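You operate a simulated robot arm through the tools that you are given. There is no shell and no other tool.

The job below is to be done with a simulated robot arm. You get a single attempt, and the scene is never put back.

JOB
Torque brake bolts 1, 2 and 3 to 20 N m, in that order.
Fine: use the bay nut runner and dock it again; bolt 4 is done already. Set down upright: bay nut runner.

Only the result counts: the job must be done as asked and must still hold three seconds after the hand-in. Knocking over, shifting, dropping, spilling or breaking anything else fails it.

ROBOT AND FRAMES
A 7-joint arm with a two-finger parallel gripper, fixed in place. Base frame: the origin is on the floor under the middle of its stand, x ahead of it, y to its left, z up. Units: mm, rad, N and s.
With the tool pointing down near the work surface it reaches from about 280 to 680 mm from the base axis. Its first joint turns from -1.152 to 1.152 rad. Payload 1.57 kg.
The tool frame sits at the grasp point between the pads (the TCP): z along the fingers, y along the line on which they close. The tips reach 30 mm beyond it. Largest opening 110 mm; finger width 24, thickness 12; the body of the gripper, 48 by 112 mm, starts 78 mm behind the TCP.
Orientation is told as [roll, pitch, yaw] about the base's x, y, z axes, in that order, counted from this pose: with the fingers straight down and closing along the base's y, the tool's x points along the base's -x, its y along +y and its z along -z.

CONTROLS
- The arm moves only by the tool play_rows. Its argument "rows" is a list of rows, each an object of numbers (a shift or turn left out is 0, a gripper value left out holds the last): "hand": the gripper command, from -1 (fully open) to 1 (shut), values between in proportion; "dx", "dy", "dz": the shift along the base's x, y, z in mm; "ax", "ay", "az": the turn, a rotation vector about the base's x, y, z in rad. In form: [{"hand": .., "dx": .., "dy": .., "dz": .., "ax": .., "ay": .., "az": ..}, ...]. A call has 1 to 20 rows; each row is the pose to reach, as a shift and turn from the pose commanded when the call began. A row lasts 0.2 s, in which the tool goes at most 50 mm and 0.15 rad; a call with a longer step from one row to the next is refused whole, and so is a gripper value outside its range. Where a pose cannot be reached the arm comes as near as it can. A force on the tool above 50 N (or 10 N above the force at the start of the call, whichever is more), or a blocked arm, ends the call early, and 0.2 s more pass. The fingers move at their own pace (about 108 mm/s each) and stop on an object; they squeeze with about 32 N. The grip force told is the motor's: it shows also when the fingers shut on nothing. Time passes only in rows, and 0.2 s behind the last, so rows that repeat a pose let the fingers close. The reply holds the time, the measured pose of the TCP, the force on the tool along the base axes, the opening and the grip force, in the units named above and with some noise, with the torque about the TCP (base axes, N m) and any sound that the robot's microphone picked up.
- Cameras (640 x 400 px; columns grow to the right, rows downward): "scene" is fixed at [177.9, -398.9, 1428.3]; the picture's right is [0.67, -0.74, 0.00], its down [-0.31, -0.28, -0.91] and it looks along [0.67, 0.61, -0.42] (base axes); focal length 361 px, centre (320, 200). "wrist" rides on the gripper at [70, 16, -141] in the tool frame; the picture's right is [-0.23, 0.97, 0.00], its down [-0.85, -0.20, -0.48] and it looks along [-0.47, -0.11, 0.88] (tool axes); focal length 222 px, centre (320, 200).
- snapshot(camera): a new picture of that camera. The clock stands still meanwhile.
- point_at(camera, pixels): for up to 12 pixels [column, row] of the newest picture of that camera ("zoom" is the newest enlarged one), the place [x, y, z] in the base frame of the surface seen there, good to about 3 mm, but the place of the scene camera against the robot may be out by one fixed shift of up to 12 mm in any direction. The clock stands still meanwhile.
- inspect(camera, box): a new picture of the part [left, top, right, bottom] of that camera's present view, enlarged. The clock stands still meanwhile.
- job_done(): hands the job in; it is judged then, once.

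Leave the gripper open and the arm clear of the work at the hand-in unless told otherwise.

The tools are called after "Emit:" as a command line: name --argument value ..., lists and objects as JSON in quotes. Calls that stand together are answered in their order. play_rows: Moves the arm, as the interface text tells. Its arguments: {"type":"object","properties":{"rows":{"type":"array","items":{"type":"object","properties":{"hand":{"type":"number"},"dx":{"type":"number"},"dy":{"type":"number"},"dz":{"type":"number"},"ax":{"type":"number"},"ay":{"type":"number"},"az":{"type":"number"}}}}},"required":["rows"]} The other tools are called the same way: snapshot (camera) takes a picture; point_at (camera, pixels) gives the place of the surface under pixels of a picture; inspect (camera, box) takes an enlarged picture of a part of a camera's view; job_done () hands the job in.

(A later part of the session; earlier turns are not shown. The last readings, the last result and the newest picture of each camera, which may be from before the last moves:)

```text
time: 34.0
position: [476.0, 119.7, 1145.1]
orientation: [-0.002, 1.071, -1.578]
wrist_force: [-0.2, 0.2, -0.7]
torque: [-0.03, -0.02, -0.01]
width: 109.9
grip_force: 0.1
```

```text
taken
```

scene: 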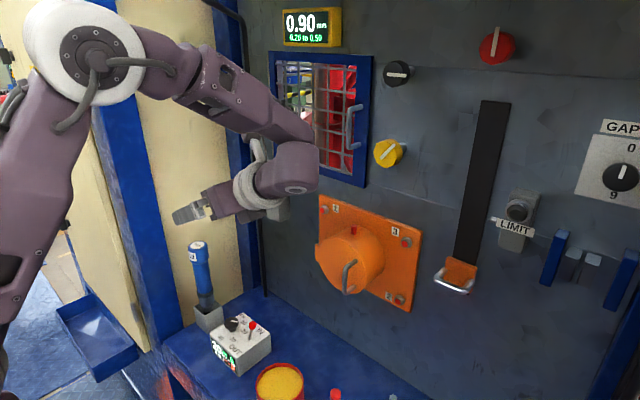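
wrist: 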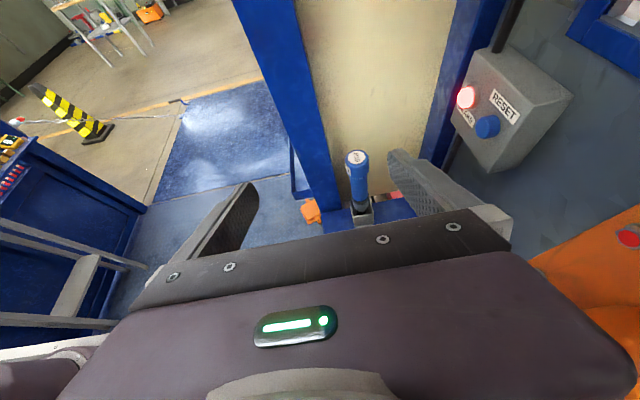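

Orientation is right and the runner is in view at (357,185). I move to the pre-grasp position about 100 mm back from the runner's body along the tool axis.

Emit:
play_rows --rows '[{"dx": 10, "dy": 10, "dz": -35}, {"dx": 20, "dy": 25, "dz": -75}, {"dx": 30, "dy": 45, "dz": -115}, {"dx": 40, "dy": 65, "dz": -155}, {"dx": 48, "dy": 85, "dz": -190}, {"dx": 54, "dy": 105, "dz": -220}, {"dx": 54.5, "dy": 111, "dz": -231}, {"dx": 54.5, "dy": 111, "dz": -231}]'

Emit:
snapshot --camera "scene"

Emit:
snapshot --camera "wrist"

```text
time: 35.8
position: [530.9, 230.3, 916.2]
orientation: [0.001, 1.072, -1.573]
wrist_force: [-0.1, 0.0, -0.5]
torque: [0.03, -0.03, 0.02]
width: 110.0
grip_force: 0.0
```

```text
taken
```

scene: 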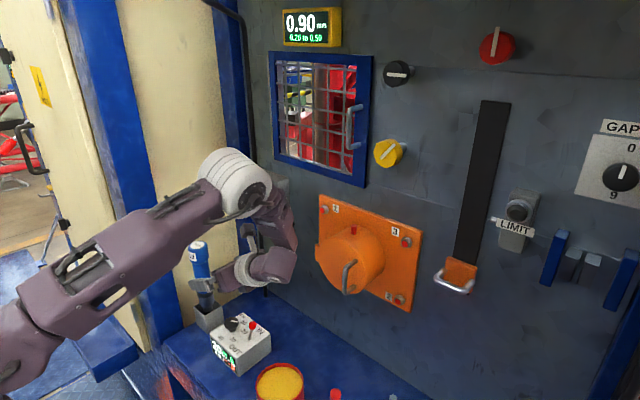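

```text
taken
```

wrist: 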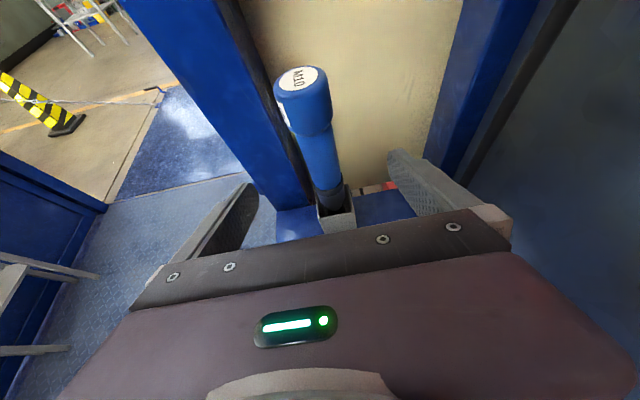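

The runner stands right between the fingers in view, body at (322,150). I measure it from here to fine-tune.

Emit:
point_at --camera "wrist" --pixels '[[300, 78], [303, 110], [309, 132], [320, 150], [325, 175], [328, 190], [306, 150], [335, 145], [331, 197], [337, 222], [345, 215], [290, 75]]'

Emit:
inspect --camera "wrist" --box '[250, 50, 400, 240]'

```text
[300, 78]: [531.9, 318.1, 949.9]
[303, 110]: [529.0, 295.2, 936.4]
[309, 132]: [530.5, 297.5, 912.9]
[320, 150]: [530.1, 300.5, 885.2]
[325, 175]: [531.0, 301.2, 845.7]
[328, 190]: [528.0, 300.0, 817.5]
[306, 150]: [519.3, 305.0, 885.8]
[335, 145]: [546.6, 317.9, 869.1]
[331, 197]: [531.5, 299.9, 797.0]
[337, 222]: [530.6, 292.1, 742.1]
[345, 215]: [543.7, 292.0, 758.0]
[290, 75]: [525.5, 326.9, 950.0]
```

```text
2.11 times, centred on (325, 145) of wrist
```

zoom: 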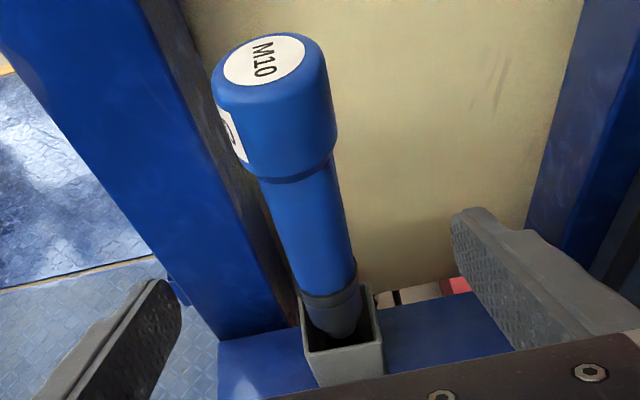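

Runner axis is at (530.5, 319.3), body spans z 815–912. I slide in along the tool axis to TCP (530.5,319,866) with open fingers.

Emit:
play_rows --rows '[{"dy": 25, "dz": -14}, {"dy": 50, "dz": -28}, {"dy": 72, "dz": -40}, {"dy": 89, "dz": -49}, {"dy": 89, "dz": -49}]'

Emit:
snapshot --camera "wrist"

Emit:
inspect --camera "scene" --box '[170, 210, 300, 350]'

```text
time: 37.0
position: [529.6, 319.5, 866.8]
orientation: [-0.001, 1.073, -1.572]
wrist_force: [0.4, -0.3, 0.3]
torque: [-0.01, 0.01, 0.01]
width: 110.1
grip_force: 0.1
```

```text
taken
```

wrist: 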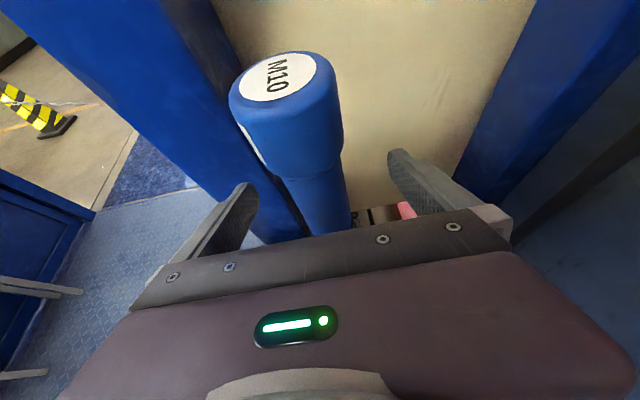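

```text
2.86 times, centred on (235, 280) of scene
```

zoom: 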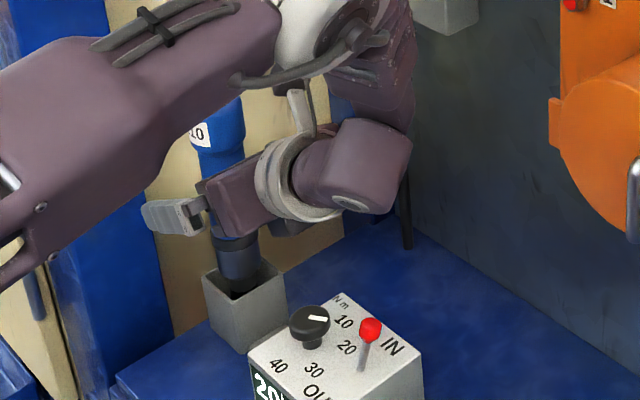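

The fingers straddle the blue body. I close the gripper on it.

Emit:
play_rows --rows '[{"hand": -0.3}, {"hand": 0.1}, {"hand": 0.25}, {"hand": 1}, {"hand": 1}, {"hand": 1}]'

Emit:
snapshot --camera "wrist"

```text
time: 38.4
position: [529.9, 318.9, 866.6]
orientation: [0.0, 1.073, -1.573]
wrist_force: [-0.1, -0.3, 0.2]
torque: [0.02, -0.11, 0.02]
width: 38.3
grip_force: 32.0
```

```text
taken
```

wrist: 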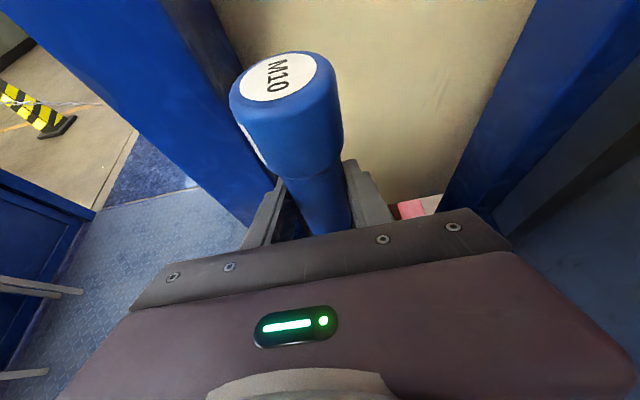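

Held at 38.3 mm width, 32 N. I lift straight up out of the dock.

Emit:
play_rows --rows '[{"dz": 5}, {"dz": 15}, {"dz": 30}, {"dz": 50}, {"dz": 70}, {"dz": 90}, {"dz": 110}, {"dz": 110}]'

Emit:
inspect --camera "scene" --box '[150, 150, 290, 350]'

```text
time: 40.2
position: [530.2, 319.1, 976.0]
orientation: [-0.002, 1.069, -1.573]
wrist_force: [0.3, -0.1, -6.0]
torque: [-0.02, -0.01, -0.01]
width: 38.2
grip_force: 31.9
```

```text
2.00 times, centred on (220, 250) of scene
```

zoom: 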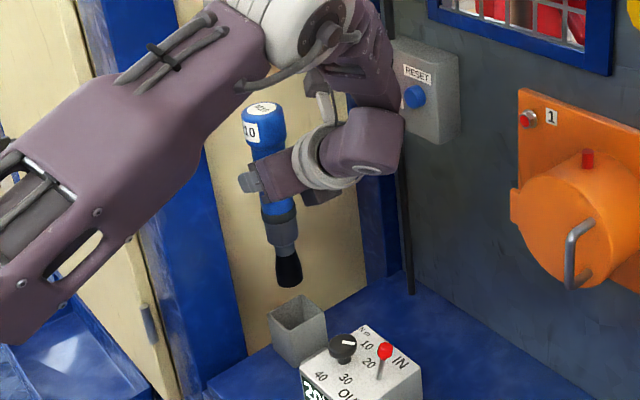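

The runner is free of the dock. I measure its nose tip and parts in this zoom (tip at about (290,285)).

Emit:
point_at --camera "zoom" --pixels '[[290, 283], [290, 270], [287, 255], [284, 240], [280, 215], [265, 130], [262, 106], [299, 320], [310, 310], [285, 325]]'

```text
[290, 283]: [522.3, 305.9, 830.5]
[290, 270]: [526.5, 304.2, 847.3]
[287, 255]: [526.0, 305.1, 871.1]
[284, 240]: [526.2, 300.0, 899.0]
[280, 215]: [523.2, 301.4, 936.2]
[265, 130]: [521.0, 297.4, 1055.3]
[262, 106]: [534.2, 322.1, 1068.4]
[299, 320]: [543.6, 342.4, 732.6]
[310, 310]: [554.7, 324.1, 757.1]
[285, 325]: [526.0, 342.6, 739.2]
```

The tip is about 159 mm from the TCP along the runner. I carry it back and up to the open turning area at (476,110,1150), still upright.

Emit:
play_rows --rows '[{"dx": 0, "dy": -25, "dz": 25}, {"dx": -5, "dy": -55, "dz": 50}, {"dx": -15, "dy": -88, "dz": 75}, {"dx": -25, "dy": -120, "dz": 100}, {"dx": -35, "dy": -150, "dz": 125}, {"dx": -45, "dy": -180, "dz": 150}, {"dx": -54, "dy": -205, "dz": 170}, {"dx": -54, "dy": -209, "dz": 174}, {"dx": -54, "dy": -209, "dz": 174}]'

```text
time: 42.2
position: [477.2, 108.8, 1147.5]
orientation: [-0.001, 1.07, -1.571]
wrist_force: [0.0, -0.1, -4.7]
torque: [-0.01, 0.04, 0.04]
width: 38.5
grip_force: 31.9
```

Now I turn the runner to horizontal, socket toward the panel, reversing the earlier turn and drifting back to y≈59.

Emit:
play_rows --rows '[{"ax": -0.0806, "ay": -0.0806, "az": 0.0806, "dy": -3}, {"ax": -0.1612, "ay": -0.1612, "az": 0.1612, "dy": -6}, {"ax": -0.2418, "ay": -0.2418, "az": 0.2418, "dy": -9}, {"ax": -0.3225, "ay": -0.3225, "az": 0.3225, "dy": -12}, {"ax": -0.4031, "ay": -0.4031, "az": 0.4031, "dy": -15}, {"ax": -0.4837, "ay": -0.4837, "az": 0.4837, "dy": -18}, {"ax": -0.5643, "ay": -0.5643, "az": 0.5643, "dy": -21}, {"ax": -0.6449, "ay": -0.6449, "az": 0.6449, "dy": -24}, {"ax": -0.7255, "ay": -0.7255, "az": 0.7255, "dy": -28}, {"ax": -0.8061, "ay": -0.8061, "az": 0.8061, "dy": -32}, {"ax": -0.8867, "ay": -0.8867, "az": 0.8867, "dy": -36}, {"ax": -0.9674, "ay": -0.9674, "az": 0.9674, "dy": -40}, {"ax": -1.048, "ay": -1.048, "az": 1.048, "dy": -42}, {"ax": -1.1286, "ay": -1.1286, "az": 1.1286, "dy": -42}, {"ax": -1.2092, "ay": -1.2092, "az": 1.2092, "dy": -42}, {"ax": -1.2092, "ay": -1.2092, "az": 1.2092, "dy": -42}]'

Emit:
snapshot --camera "scene"

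Emit:
snapshot --camera "wrist"

```text
time: 45.6
position: [475.4, 68.2, 1149.1]
orientation: [0.0, -0.502, 0.001]
wrist_force: [-0.5, -0.3, -5.2]
torque: [-0.01, 0.1, -0.01]
width: 38.6
grip_force: 31.7
```

```text
taken
```

scene: 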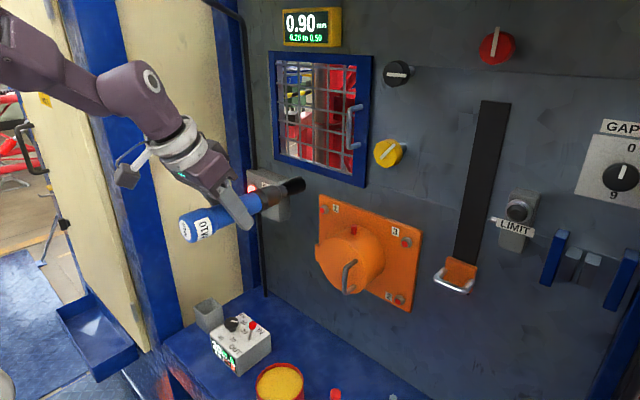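

```text
taken
```

wrist: 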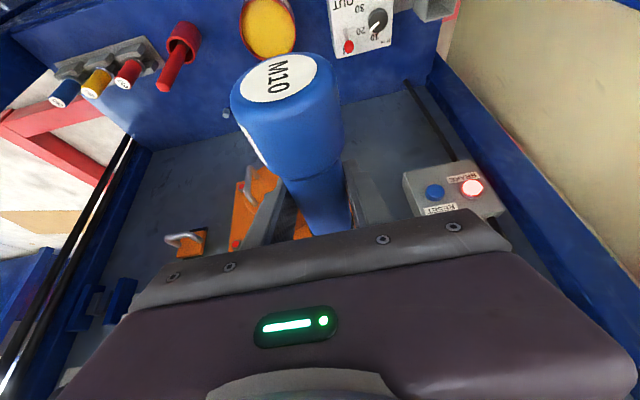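

The runner is horizontal and unchanged in the fingers (same place in the wrist view). I zoom on it in the scene view to check its axis and the tip position.

Emit:
inspect --camera "scene" --box '[170, 160, 350, 270]'

```text
3.56 times, centred on (260, 215) of scene
```

zoom: 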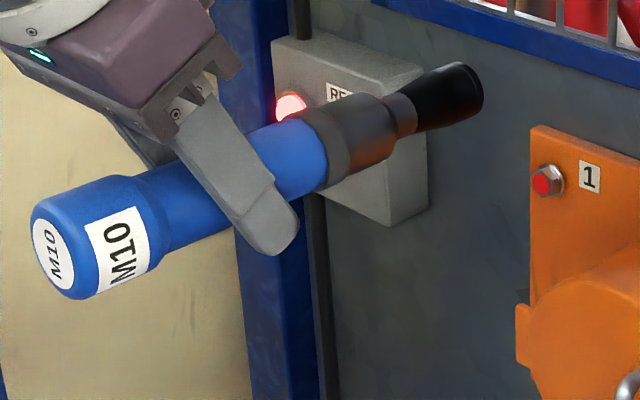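

I measure the rear label centre and the mid-line of the socket and body.

Emit:
point_at --camera "zoom" --pixels '[[53, 256], [440, 98], [460, 92], [425, 104], [405, 112], [350, 137], [300, 160], [105, 225], [175, 205], [476, 88], [480, 86], [547, 182]]'

```text
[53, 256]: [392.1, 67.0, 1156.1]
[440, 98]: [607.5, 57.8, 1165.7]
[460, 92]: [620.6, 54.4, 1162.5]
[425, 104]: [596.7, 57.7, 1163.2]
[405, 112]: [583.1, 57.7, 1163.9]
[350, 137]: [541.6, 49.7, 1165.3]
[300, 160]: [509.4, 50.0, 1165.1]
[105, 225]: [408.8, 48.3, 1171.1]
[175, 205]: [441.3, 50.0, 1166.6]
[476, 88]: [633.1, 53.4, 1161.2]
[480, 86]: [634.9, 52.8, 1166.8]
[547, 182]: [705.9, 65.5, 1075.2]
```

The axis is level. To refine the bolts I take tight zooms on each and sample several pixels.

Emit:
inspect --camera "scene" --box '[314, 200, 334, 220]'

```text
16.00 times, centred on (324, 210) of scene
```

zoom: 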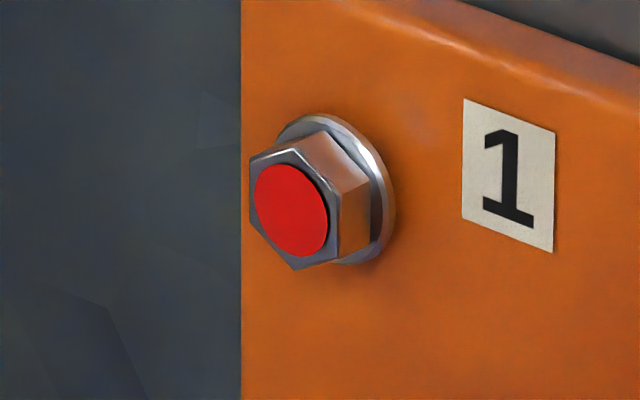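

Bolt 1's dot centre is at (291,210) in this zoom; I sample symmetric pixels around it.

Emit:
point_at --camera "zoom" --pixels '[[291, 210], [291, 210], [280, 205], [302, 215], [291, 190], [291, 230], [270, 200], [312, 220], [285, 215], [297, 205], [291, 215], [291, 205]]'

Emit:
inspect --camera "scene" --box '[396, 232, 416, 252]'

```text
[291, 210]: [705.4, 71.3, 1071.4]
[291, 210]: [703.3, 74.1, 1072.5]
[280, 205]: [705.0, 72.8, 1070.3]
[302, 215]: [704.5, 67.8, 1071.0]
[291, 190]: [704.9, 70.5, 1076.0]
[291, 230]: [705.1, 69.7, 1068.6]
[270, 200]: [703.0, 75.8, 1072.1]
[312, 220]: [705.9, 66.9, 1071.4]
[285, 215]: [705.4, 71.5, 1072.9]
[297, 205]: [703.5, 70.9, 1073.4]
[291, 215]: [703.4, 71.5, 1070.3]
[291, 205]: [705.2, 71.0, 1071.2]
```

```text
16.00 times, centred on (406, 242) of scene
```

zoom: 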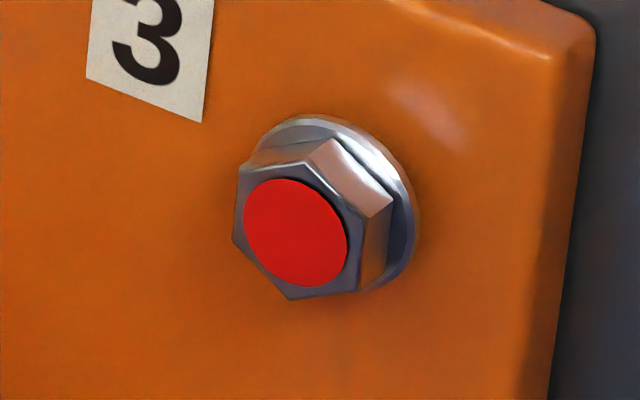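

Averaged, bolt 1 is (704.6,71.2,1071.8) in the scene camera's frame. Same for bolt 3 (dot centre (296,232)).

Emit:
point_at --camera "zoom" --pixels '[[296, 232], [296, 232], [286, 227], [306, 237], [296, 212], [296, 252], [276, 222], [316, 242], [290, 237], [302, 227], [296, 237], [296, 227]]'

Emit:
inspect --camera "scene" --box '[389, 290, 409, 310]'

```text
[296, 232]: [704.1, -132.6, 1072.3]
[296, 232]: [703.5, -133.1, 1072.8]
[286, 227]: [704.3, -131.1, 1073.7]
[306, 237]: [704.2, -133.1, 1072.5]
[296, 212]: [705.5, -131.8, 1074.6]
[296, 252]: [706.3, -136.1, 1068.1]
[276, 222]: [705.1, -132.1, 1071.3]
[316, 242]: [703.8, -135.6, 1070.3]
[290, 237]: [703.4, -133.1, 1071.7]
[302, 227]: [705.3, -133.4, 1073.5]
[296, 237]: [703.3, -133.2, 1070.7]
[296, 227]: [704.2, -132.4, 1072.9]
```

```text
16.00 times, centred on (399, 300) of scene
```

zoom: 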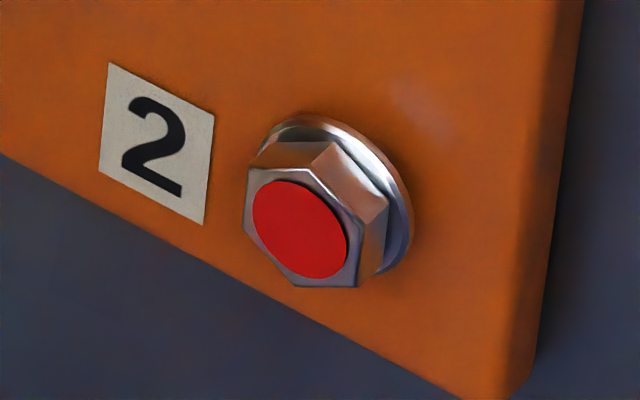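

Bolt 3 averages (704.4,-133.1,1072.0) in the scene frame. Now bolt 2 (dot centre (300,229)).

Emit:
point_at --camera "zoom" --pixels '[[300, 229], [300, 229], [290, 224], [310, 234], [300, 209], [300, 249], [280, 219], [320, 239], [294, 234], [306, 224], [300, 234], [300, 224]]'

Emit:
inspect --camera "scene" --box '[270, 165, 320, 205]'

```text
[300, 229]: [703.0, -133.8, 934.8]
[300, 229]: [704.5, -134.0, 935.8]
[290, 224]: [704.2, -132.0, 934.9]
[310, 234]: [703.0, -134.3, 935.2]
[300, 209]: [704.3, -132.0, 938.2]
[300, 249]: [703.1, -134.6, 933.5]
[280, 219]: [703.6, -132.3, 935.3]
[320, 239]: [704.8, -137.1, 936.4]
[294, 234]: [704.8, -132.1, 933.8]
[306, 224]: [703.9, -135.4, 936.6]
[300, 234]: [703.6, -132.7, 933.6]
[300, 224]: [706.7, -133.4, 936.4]
```

```text
10.00 times, centred on (295, 185) of scene
```

zoom: 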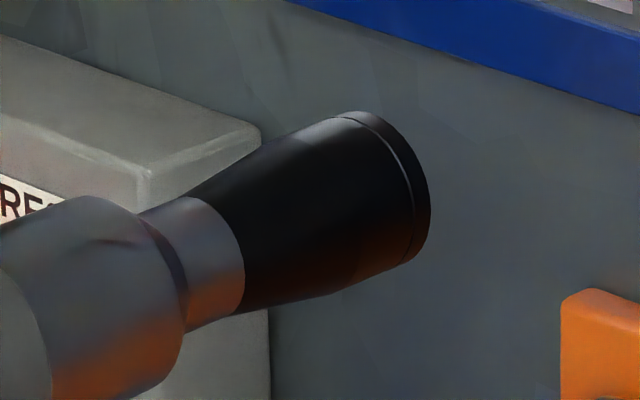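

Bolt 2 averages (704.0,-133.6,935.4). Scene frame is shifted about +8 mm in z against the robot. In this last zoom I see the black socket tip; I sample its mid-line to confirm the runner axis near the tip.

Emit:
point_at --camera "zoom" --pixels '[[300, 215], [310, 212], [320, 208], [330, 204], [340, 200], [350, 197], [360, 193], [370, 190], [380, 187], [390, 184], [420, 190], [425, 200]]'

```text
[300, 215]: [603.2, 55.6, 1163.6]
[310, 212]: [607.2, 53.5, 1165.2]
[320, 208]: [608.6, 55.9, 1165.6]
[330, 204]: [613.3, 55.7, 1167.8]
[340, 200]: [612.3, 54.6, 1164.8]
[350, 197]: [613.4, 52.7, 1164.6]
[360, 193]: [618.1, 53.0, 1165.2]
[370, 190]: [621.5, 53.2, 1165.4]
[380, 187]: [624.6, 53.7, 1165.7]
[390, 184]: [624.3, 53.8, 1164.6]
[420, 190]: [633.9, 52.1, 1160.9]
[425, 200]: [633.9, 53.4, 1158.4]
```

The axis checks out (level, shift consistent). I now move down in front of bolt 1: TCP to about (512, 71.4, 1064), leaving ~33 mm gap between socket and bolt.

Emit:
play_rows --rows '[{"dx": 8, "dy": 0, "dz": -25}, {"dx": 16, "dy": 1, "dz": -50}, {"dx": 26, "dy": 2, "dz": -70}, {"dx": 36, "dy": 3.2, "dz": -85}, {"dx": 36, "dy": 3.2, "dz": -85}]'

Emit:
snapshot --camera "scene"

Emit:
inspect --camera "scene" --box '[290, 190, 350, 230]'

```text
time: 46.8
position: [511.7, 72.3, 1064.0]
orientation: [0.001, -0.499, -0.001]
wrist_force: [0.3, 0.4, -5.6]
torque: [0.05, 0.07, 0.0]
width: 38.6
grip_force: 31.8
```

```text
taken
```

scene: 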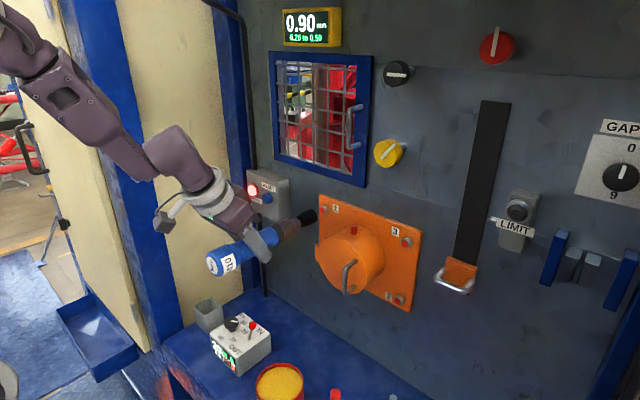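

```text
10.00 times, centred on (320, 210) of scene
```

zoom: 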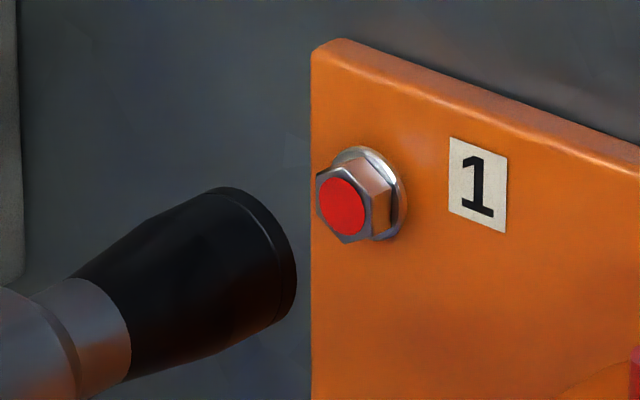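

Projecting the axis forward, the socket rim centre (242,260) lands within about 1 mm of the bolt 1 axis. I advance until the tip is just before the bolt face.

Emit:
play_rows --rows '[{"dx": 10}, {"dx": 20}, {"dx": 28}, {"dx": 28}]'

Emit:
inspect --camera "scene" --box '[290, 190, 350, 230]'

```text
time: 47.8
position: [540.6, 72.1, 1064.4]
orientation: [0.001, -0.499, 0.0]
wrist_force: [-0.4, -0.2, -5.4]
torque: [0.02, 0.04, 0.0]
width: 38.3
grip_force: 32.1
```

```text
10.00 times, centred on (320, 210) of scene
```

zoom: 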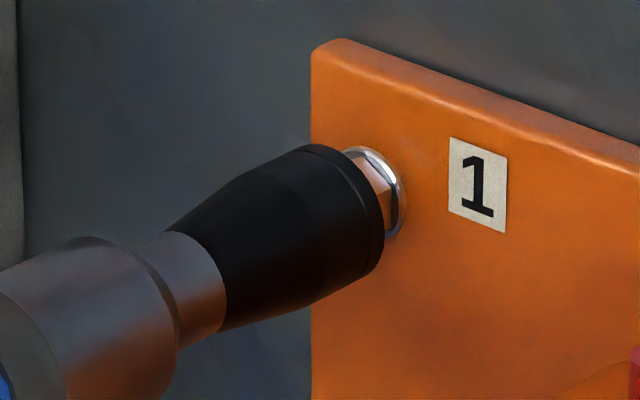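

The socket covers the bolt head squarely and there is no contact force yet. I push on in 2 mm steps and watch the force and sound.

Emit:
play_rows --rows '[{"dx": 2}, {"dx": 4}, {"dx": 6}, {"dx": 8}]'

```text
time: 48.8
position: [548.0, 72.2, 1063.9]
orientation: [0.001, -0.499, 0.0]
wrist_force: [0.2, -0.1, -5.0]
torque: [-0.01, 0.09, -0.05]
width: 38.3
grip_force: 31.8
```

Still no contact at tip x≈707 (it is sliding over the head). Continue.

Emit:
play_rows --rows '[{"dx": 1.5}, {"dx": 3}, {"dx": 4.5}, {"dx": 6}]'

```text
time: 49.8
position: [552.5, 71.4, 1063.6]
orientation: [-0.001, -0.494, -0.001]
wrist_force: [-28.2, 0.0, -6.6]
torque: [-0.07, 0.43, 0.08]
width: 38.4
grip_force: 32.4
```

Contact: -28 N along x at TCP 552.5. No sound yet. I hold here briefly and look at the display and the bolt.

Emit:
play_rows --rows '[{"dx": 0}, {"dx": 0}, {"dx": 0}]'

Emit:
inspect --camera "scene" --box '[205, 300, 275, 380]'

Emit:
inspect --camera "scene" --box '[290, 190, 350, 230]'

```text
time: 50.6
position: [552.8, 70.8, 1064.4]
orientation: [-0.002, -0.498, 0.0]
wrist_force: [-26.3, -0.3, -9.1]
torque: [-0.05, 0.65, 0.16]
width: 38.6
grip_force: 32.1
```

```text
5.00 times, centred on (240, 340) of scene
```

zoom: 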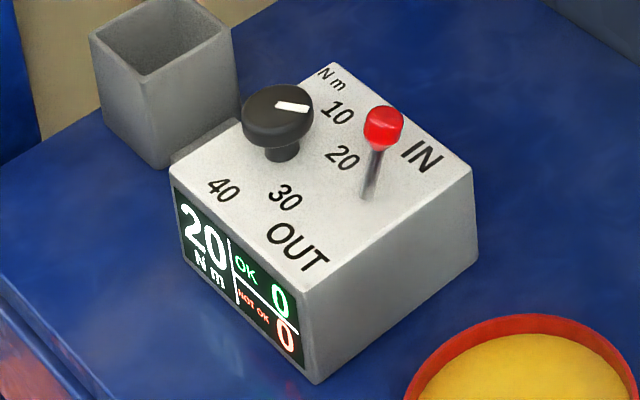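

```text
10.00 times, centred on (320, 210) of scene
```

zoom: 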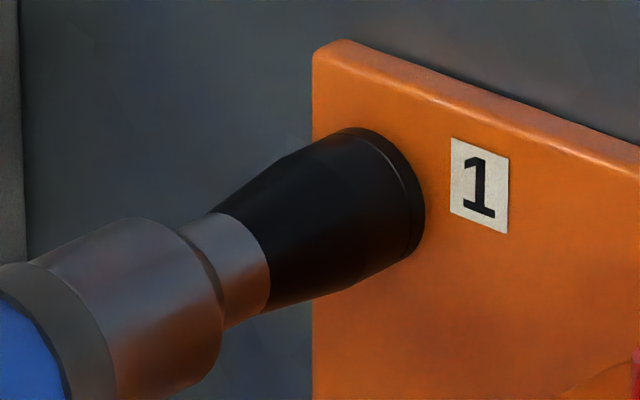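

The socket is fully over bolt 1, counters still 0/0 at 26 N, so the trigger needs a stronger push. I increase gently.

Emit:
play_rows --rows '[{"dx": 0.5}, {"dx": 1}, {"dx": 1}, {"dx": 1}]'

```text
time: 51.6
position: [552.7, 72.8, 1063.8]
orientation: [0.0, -0.497, 0.0]
wrist_force: [-41.3, 1.9, -3.2]
torque: [0.07, -0.37, 0.23]
width: 38.4
grip_force: 32.4
```

41 N now. I hold for a second and check the counters.

Emit:
play_rows --rows '[{"dx": 0}, {"dx": 0}, {"dx": 0}, {"dx": 0}, {"dx": 0}]'

Emit:
inspect --camera "scene" --box '[205, 300, 275, 380]'

Emit:
snapshot --camera "wrist"

```text
time: 52.8
position: [553.1, 71.4, 1064.5]
orientation: [-0.001, -0.496, 0.0]
wrist_force: [-37.0, 2.7, -5.5]
torque: [0.0, 0.14, 0.36]
width: 38.6
grip_force: 32.1
```

```text
5.00 times, centred on (240, 340) of scene
```

zoom: 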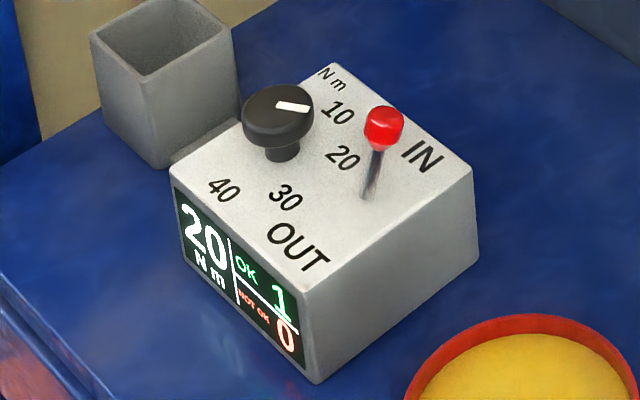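

```text
taken
```

wrist: 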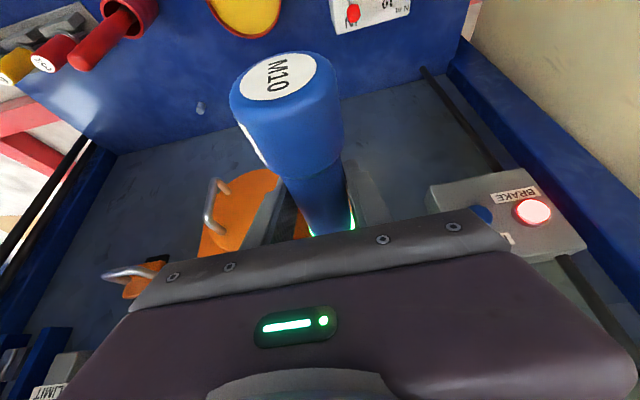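

Counter: OK 1, NOT OK 0, and the runner's ring glows green. Bolt 1 is done. I back straight off.

Emit:
play_rows --rows '[{"dx": -2}, {"dx": -6}, {"dx": -14}, {"dx": -26}, {"dx": -38}, {"dx": -46}, {"dx": -46}]'

Emit:
inspect --camera "scene" --box '[240, 170, 350, 270]'

Emit:
snapshot --camera "wrist"

```text
time: 54.4
position: [510.7, 72.6, 1064.8]
orientation: [0.0, -0.498, -0.002]
wrist_force: [0.2, 0.5, -5.2]
torque: [0.01, 0.09, -0.01]
width: 38.6
grip_force: 31.7
```

```text
4.00 times, centred on (295, 220) of scene
```

zoom: 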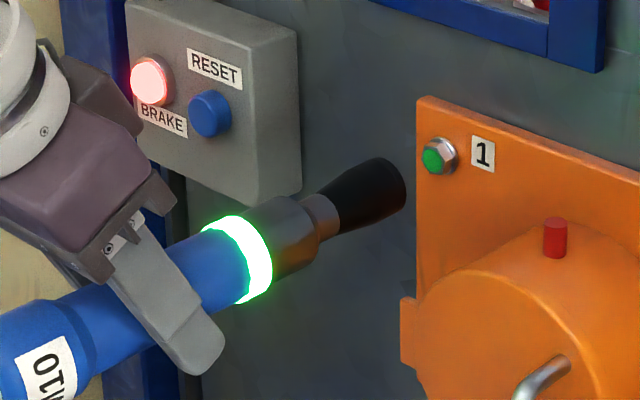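

```text
taken
```

wrist: 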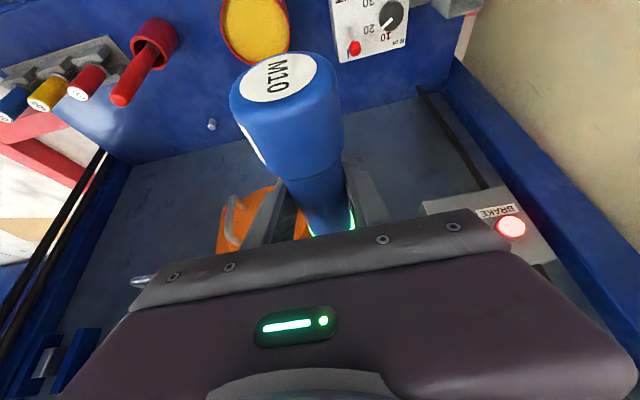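

Bolt 1 shows green. Next bolt 2 at (704,-132.5,927.5): I raise over the hub (z≈1150), move across to y≈-132, and come down on its right side with the tip kept at x≈669.

Emit:
play_rows --rows '[{"dx": -5, "dz": 30}, {"dx": -12, "dz": 60}, {"dx": -15, "dz": 86}, {"dx": -15, "dy": -45, "dz": 86}, {"dx": -15, "dy": -90, "dz": 86}, {"dx": -15, "dy": -135, "dz": 86}, {"dx": -10, "dy": -175, "dz": 86}, {"dx": -5, "dy": -204.4, "dz": 80}, {"dx": 0, "dy": -204.4, "dz": 40}, {"dx": 0, "dy": -204.4, "dz": 0}, {"dx": 0, "dy": -204.4, "dz": -45}, {"dx": 0, "dy": -204.4, "dz": -90}, {"dx": 0, "dy": -204.4, "dz": -120}, {"dx": 0, "dy": -204.4, "dz": -136.8}, {"dx": 0, "dy": -204.4, "dz": -136.8}]'

Emit:
snapshot --camera "scene"

Emit:
inspect --camera "scene" --box '[365, 280, 425, 320]'

```text
time: 57.6
position: [510.5, -131.8, 927.8]
orientation: [0.0, -0.5, 0.0]
wrist_force: [0.0, 0.0, -5.2]
torque: [0.01, 0.09, 0.01]
width: 38.3
grip_force: 32.0
```

```text
taken
```

scene: 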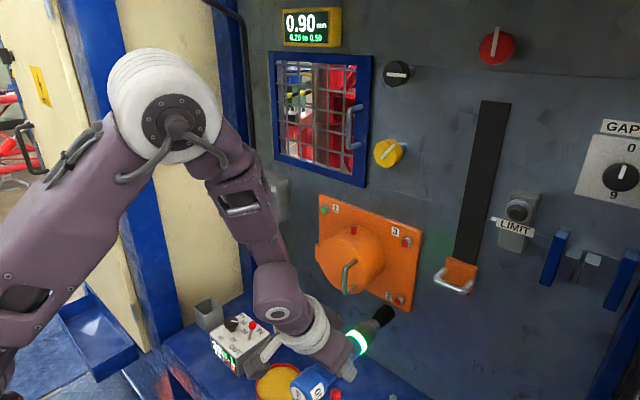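

```text
10.00 times, centred on (395, 300) of scene
```

zoom: 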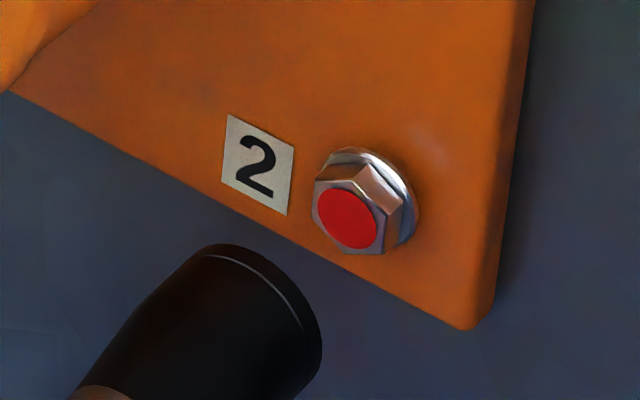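

Rim centre (≈254,313) matches the bolt 2 axis within about 1 mm (a touch low). I advance with a 0.7 mm rise to just past the bolt face.

Emit:
play_rows --rows '[{"dx": 10, "dz": 0.7}, {"dx": 20, "dz": 0.7}, {"dx": 28, "dz": 0.7}, {"dx": 31, "dz": 0.7}, {"dx": 34, "dz": 0.7}, {"dx": 36, "dz": 0.7}, {"dx": 36, "dz": 0.7}]'

Emit:
inspect --camera "scene" --box '[365, 280, 425, 320]'

```text
time: 59.2
position: [546.6, -133.5, 928.8]
orientation: [0.0, -0.499, -0.003]
wrist_force: [-0.6, 0.1, -4.5]
torque: [0.03, 0.09, -0.04]
width: 38.5
grip_force: 31.7
```

```text
10.00 times, centred on (395, 300) of scene
```

zoom: 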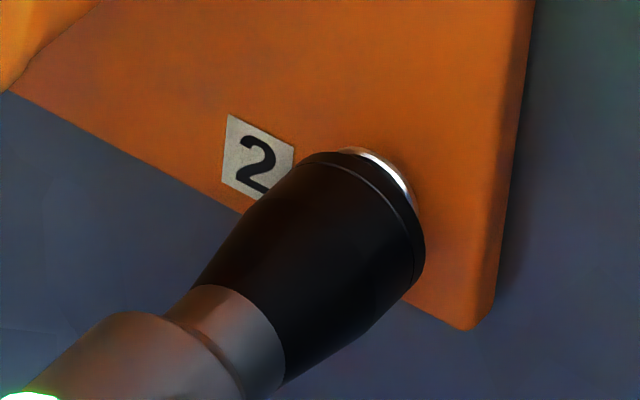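

The socket is sliding over bolt 2's head without side force. I continue in small steps to contact and press to about 35–40 N.

Emit:
play_rows --rows '[{"dx": 2}, {"dx": 4}, {"dx": 5.5}, {"dx": 6.5}, {"dx": 7.2}]'

```text
time: 60.4
position: [551.9, -133.0, 927.5]
orientation: [-0.001, -0.496, -0.001]
wrist_force: [-11.1, 0.5, -8.3]
torque: [0.02, 0.63, 0.03]
width: 38.4
grip_force: 31.0
```

Emit:
play_rows --rows '[{"dx": 0.6}, {"dx": 1.2}, {"dx": 1.7}, {"dx": 1.7}]'

```text
time: 61.4
position: [552.8, -133.2, 927.6]
orientation: [0.002, -0.498, -0.003]
wrist_force: [-28.0, -0.3, -4.1]
torque: [0.02, -0.32, 0.17]
width: 38.5
grip_force: 31.9
```

28 N reached. I hold shortly and check the counter before pressing more.

Emit:
play_rows --rows '[{"dx": 0.4}, {"dx": 0.7}, {"dx": 0.7}, {"dx": 0.7}, {"dx": 0.7}]'

Emit:
inspect --camera "scene" --box '[205, 300, 275, 380]'

```text
time: 62.6
position: [553.4, -133.3, 928.3]
orientation: [0.002, -0.496, -0.001]
wrist_force: [-30.8, -3.4, -6.2]
torque: [-0.01, 0.03, -0.47]
width: 38.4
grip_force: 31.8
```

```text
5.00 times, centred on (240, 340) of scene
```

zoom: 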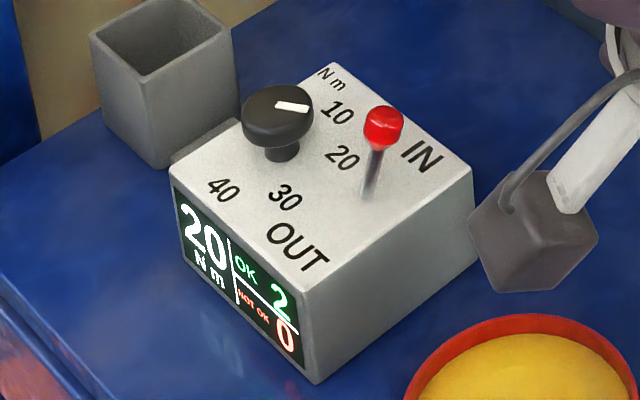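

OK 2, NOT OK 0. I back straight off from bolt 2.

Emit:
play_rows --rows '[{"dx": -2}, {"dx": -6}, {"dx": -14}, {"dx": -26}, {"dx": -38}, {"dx": -44}, {"dx": -44}]'

Emit:
inspect --camera "scene" --box '[310, 190, 450, 330]'

Emit:
snapshot --camera "wrist"

```text
time: 64.2
position: [510.8, -134.5, 929.5]
orientation: [-0.001, -0.502, -0.002]
wrist_force: [-0.6, 0.0, -5.0]
torque: [0.02, 0.07, 0.05]
width: 38.6
grip_force: 32.1
```

```text
2.86 times, centred on (380, 260) of scene
```

zoom: 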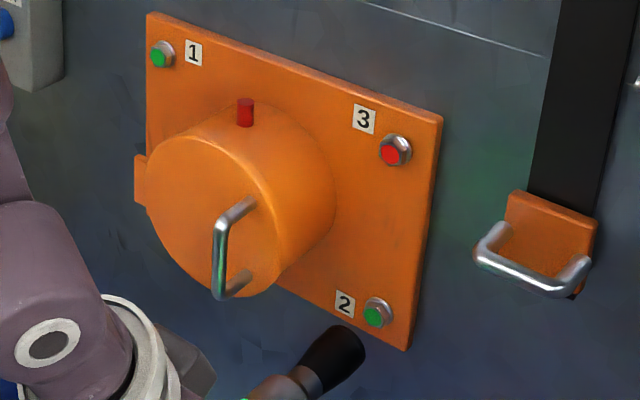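

```text
taken
```

wrist: 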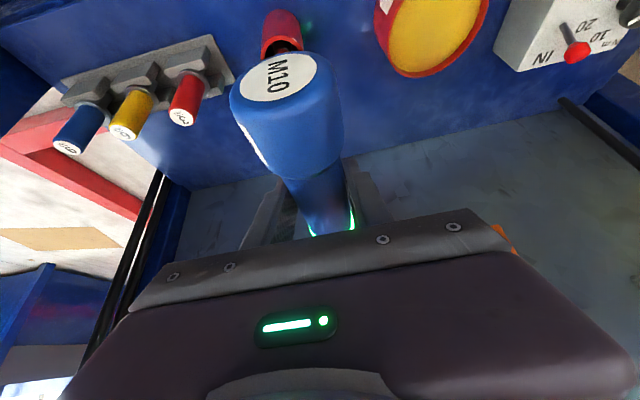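

Bolts 1 and 2 are green. I rise straight up 135.5 mm in front of bolt 3.

Emit:
play_rows --rows '[{"dz": 40}, {"dz": 80}, {"dz": 115}, {"dz": 135.5}, {"dz": 135.5}, {"dz": 135.5}]'

Emit:
inspect --camera "scene" --box '[370, 225, 430, 265]'

Emit:
snapshot --camera "scene"

```text
time: 65.6
position: [509.4, -133.8, 1064.2]
orientation: [-0.001, -0.499, -0.002]
wrist_force: [0.6, 0.7, -4.4]
torque: [0.03, 0.07, 0.0]
width: 38.3
grip_force: 31.8
```

```text
10.00 times, centred on (400, 245) of scene
```

zoom: 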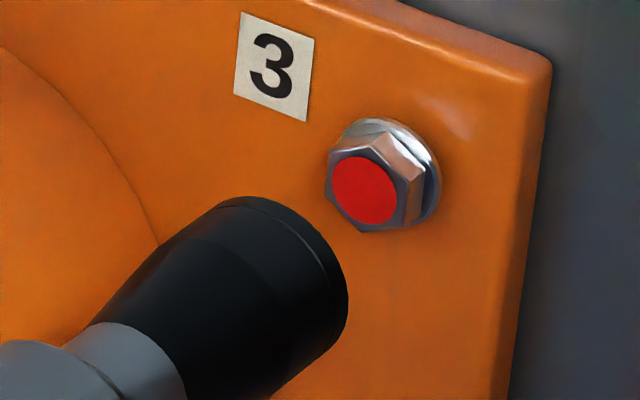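

```text
taken
```

scene: 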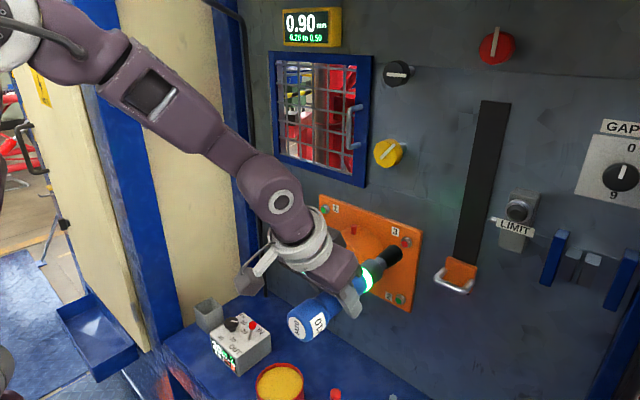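

The rim centre (≈267,278) is about 1 mm low and 1 mm to the right of the bolt 3 axis (expected ≈261,270). I correct by +1 mm y, +0.8 mm z while advancing over the head.

Emit:
play_rows --rows '[{"dx": 10, "dy": 1, "dz": 0.8}, {"dx": 20, "dy": 1, "dz": 0.8}, {"dx": 28, "dy": 1, "dz": 0.8}, {"dx": 31, "dy": 1, "dz": 0.8}, {"dx": 34, "dy": 1, "dz": 0.8}, {"dx": 37, "dy": 1, "dz": 0.8}, {"dx": 37, "dy": 1, "dz": 0.8}]'

Emit:
inspect --camera "scene" --box '[370, 225, 430, 265]'

```text
time: 67.2
position: [548.0, -132.9, 1064.1]
orientation: [0.001, -0.498, -0.002]
wrist_force: [-0.3, -0.4, -4.6]
torque: [-0.02, 0.07, -0.04]
width: 38.4
grip_force: 31.7
```

```text
10.00 times, centred on (400, 245) of scene
```

zoom: 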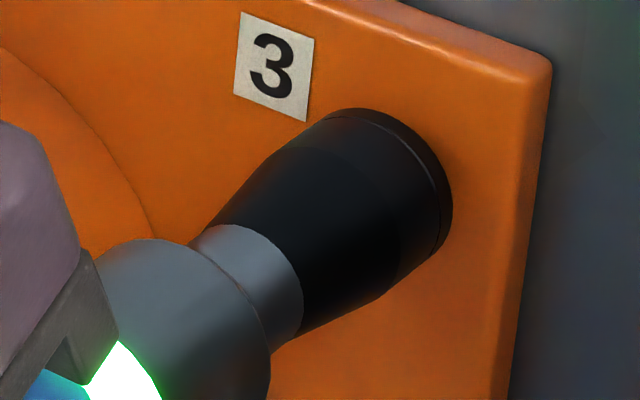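

The socket covers bolt 3 with no side force. I press in small steps.

Emit:
play_rows --rows '[{"dx": 2}, {"dx": 3.5}, {"dx": 5}, {"dx": 6}, {"dx": 7}]'

```text
time: 68.4
position: [553.3, -132.4, 1064.4]
orientation: [0.001, -0.493, -0.003]
wrist_force: [-29.5, -1.5, -6.5]
torque: [-0.06, 0.01, -0.17]
width: 38.1
grip_force: 31.8
```

Emit:
play_rows --rows '[{"dx": 0.4}, {"dx": 0.8}, {"dx": 0.8}, {"dx": 0.8}, {"dx": 0.8}]'

Emit:
inspect --camera "scene" --box '[205, 300, 275, 380]'

```text
time: 69.6
position: [552.0, -132.1, 1065.2]
orientation: [0.004, -0.494, -0.002]
wrist_force: [-35.4, -5.1, -7.8]
torque: [0.06, 0.1, -0.77]
width: 38.4
grip_force: 32.3
```

```text
5.00 times, centred on (240, 340) of scene
```

zoom: 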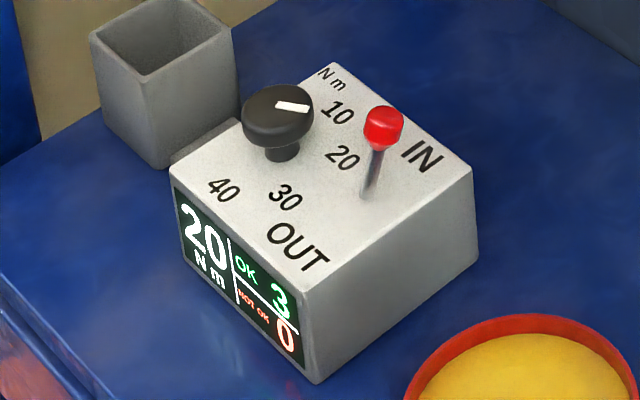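

OK 3, NOT OK 0. I back straight off from bolt 3.

Emit:
play_rows --rows '[{"dx": -2}, {"dx": -6}, {"dx": -14}, {"dx": -26}, {"dx": -38}, {"dx": -45}, {"dx": -45}]'

Emit:
inspect --camera "scene" --box '[310, 190, 450, 330]'

Emit:
snapshot --camera "wrist"

```text
time: 71.2
position: [512.1, -132.3, 1064.2]
orientation: [-0.001, -0.502, 0.0]
wrist_force: [-0.4, 0.5, -4.7]
torque: [0.0, 0.11, 0.01]
width: 38.5
grip_force: 31.8
```

```text
2.86 times, centred on (380, 260) of scene
```

zoom: 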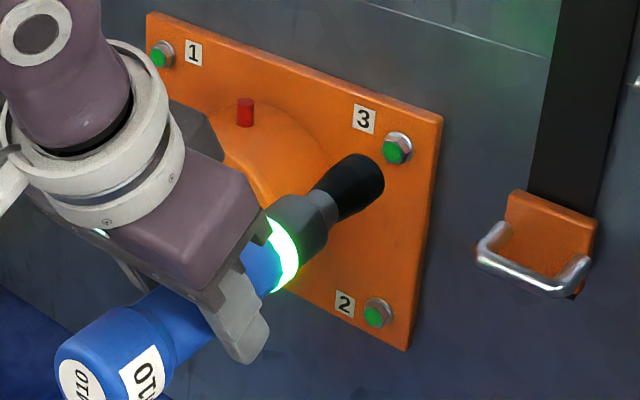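

```text
taken
```

wrist: 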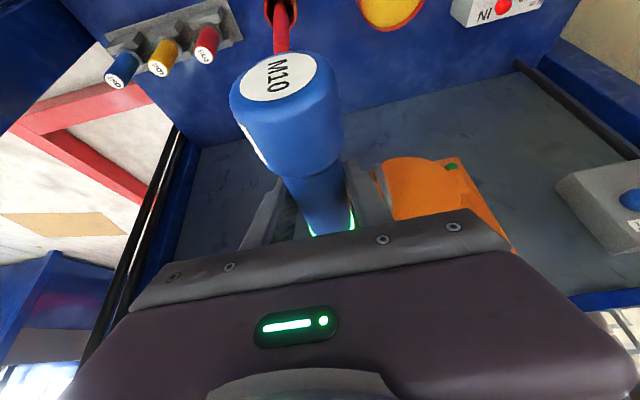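

All three bolts are green. I retrace: up over the hub, then back to the turning place (475,68,1149).

Emit:
play_rows --rows '[{"dx": -5, "dz": 30}, {"dx": -10, "dz": 60}, {"dx": -15, "dz": 85}, {"dx": -15, "dy": 45, "dz": 85}, {"dx": -20, "dy": 90, "dz": 85}, {"dx": -28, "dy": 135, "dz": 85}, {"dx": -36, "dy": 175, "dz": 85}, {"dx": -36.5, "dy": 200.5, "dz": 85}, {"dx": -36.5, "dy": 200.5, "dz": 85}]'

```text
time: 73.2
position: [474.8, 69.0, 1150.5]
orientation: [-0.002, -0.501, 0.001]
wrist_force: [-0.2, -0.3, -4.6]
torque: [0.01, 0.1, 0.03]
width: 38.6
grip_force: 31.9
```

I turn the runner back to upright (socket down) with the reverse turn.

Emit:
play_rows --rows '[{"ax": 0.0806, "ay": 0.0806, "az": -0.0806, "dy": 3}, {"ax": 0.1612, "ay": 0.1612, "az": -0.1612, "dy": 6}, {"ax": 0.2418, "ay": 0.2418, "az": -0.2418, "dy": 9}, {"ax": 0.3225, "ay": 0.3225, "az": -0.3225, "dy": 12}, {"ax": 0.4031, "ay": 0.4031, "az": -0.4031, "dy": 15}, {"ax": 0.4837, "ay": 0.4837, "az": -0.4837, "dy": 18}, {"ax": 0.5643, "ay": 0.5643, "az": -0.5643, "dy": 21}, {"ax": 0.6449, "ay": 0.6449, "az": -0.6449, "dy": 24}, {"ax": 0.7255, "ay": 0.7255, "az": -0.7255, "dy": 28}, {"ax": 0.8061, "ay": 0.8061, "az": -0.8061, "dy": 32}, {"ax": 0.8867, "ay": 0.8867, "az": -0.8867, "dy": 36}, {"ax": 0.9674, "ay": 0.9674, "az": -0.9674, "dy": 40}, {"ax": 1.048, "ay": 1.048, "az": -1.048, "dy": 40}, {"ax": 1.1286, "ay": 1.1286, "az": -1.1286, "dy": 40}, {"ax": 1.2092, "ay": 1.2092, "az": -1.2092, "dy": 40}, {"ax": 1.2092, "ay": 1.2092, "az": -1.2092, "dy": 40}]'

Emit:
snapshot --camera "scene"

Emit:
snapshot --camera "wrist"

```text
time: 76.6
position: [473.1, 107.9, 1150.8]
orientation: [-0.003, 1.073, -1.576]
wrist_force: [0.0, -0.2, -5.2]
torque: [-0.01, -0.03, 0.0]
width: 38.6
grip_force: 31.9
```

```text
taken
```

scene: 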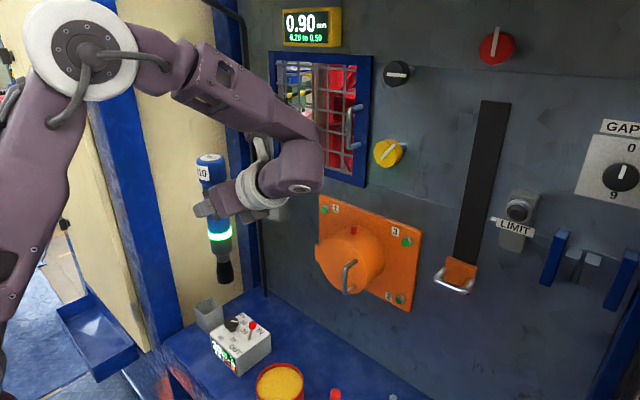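

```text
taken
```

wrist: 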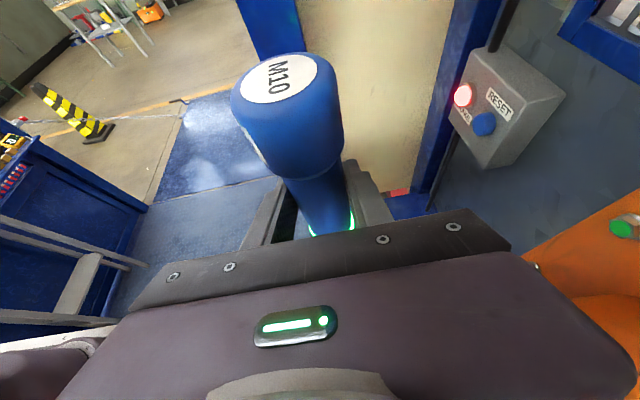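

The runner is upright again, grip unchanged. I carry it back above the dock, to about (530,319,976).

Emit:
play_rows --rows '[{"dx": 9, "dy": 30, "dz": -24}, {"dx": 19, "dy": 61, "dz": -49}, {"dx": 29, "dy": 91, "dz": -74}, {"dx": 39, "dy": 122, "dz": -99}, {"dx": 48, "dy": 154, "dz": -124}, {"dx": 54, "dy": 185, "dz": -149}, {"dx": 56, "dy": 205, "dz": -168}, {"dx": 56.5, "dy": 211, "dz": -174.5}, {"dx": 56.5, "dy": 211, "dz": -174.5}, {"dx": 56.5, "dy": 211, "dz": -174.5}]'

Emit:
inspect --camera "scene" --box '[165, 200, 255, 340]'

Emit:
snapshot --camera "wrist"

```text
time: 78.8
position: [531.7, 320.0, 975.8]
orientation: [0.0, 1.072, -1.573]
wrist_force: [-0.5, -0.8, -4.6]
torque: [0.01, 0.02, -0.01]
width: 38.4
grip_force: 32.0
```

```text
2.86 times, centred on (210, 270) of scene
```

zoom: 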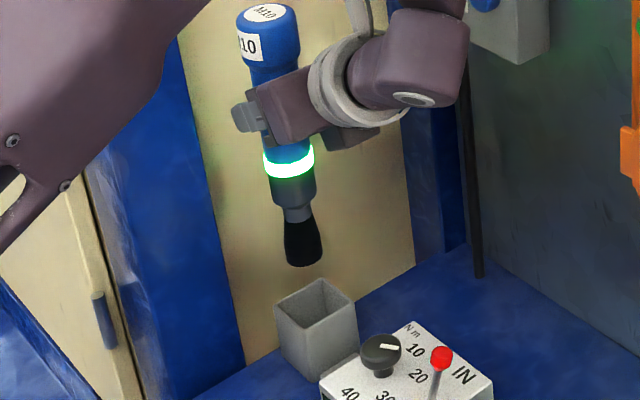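

```text
taken
```

wrist: 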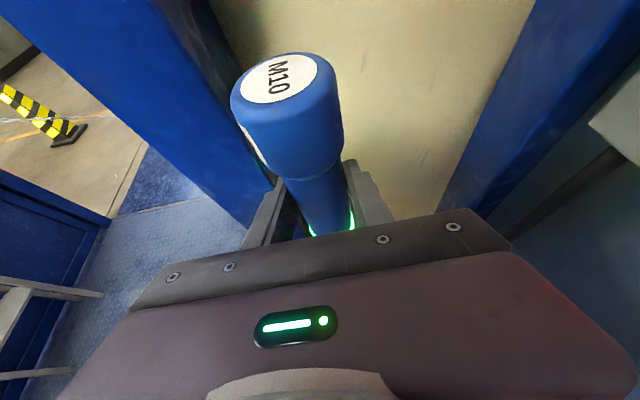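

Reading (531.7,320.0,975.8) against the lift-off point (530.2,319.1,976.0). I take another reading to average the noise.

Emit:
play_rows --rows '[{"dx": 0}]'

Emit:
play_rows --rows '[{"dx": 0}]'

Emit:
play_rows --rows '[{"dx": 0}]'

```text
time: 79.2
position: [530.7, 320.7, 974.4]
orientation: [0.0, 1.071, -1.573]
wrist_force: [-0.1, -0.1, -5.7]
torque: [-0.01, -0.01, 0.01]
width: 38.2
grip_force: 32.0
```

```text
time: 79.6
position: [531.6, 320.6, 975.1]
orientation: [-0.001, 1.07, -1.572]
wrist_force: [-0.1, 0.0, -5.2]
torque: [-0.04, 0.01, -0.04]
width: 38.5
grip_force: 32.1
```

```text
time: 80.0
position: [531.4, 320.3, 974.9]
orientation: [-0.001, 1.071, -1.573]
wrist_force: [-0.2, -0.7, -4.9]
torque: [0.01, 0.01, 0.03]
width: 38.7
grip_force: 31.9
```

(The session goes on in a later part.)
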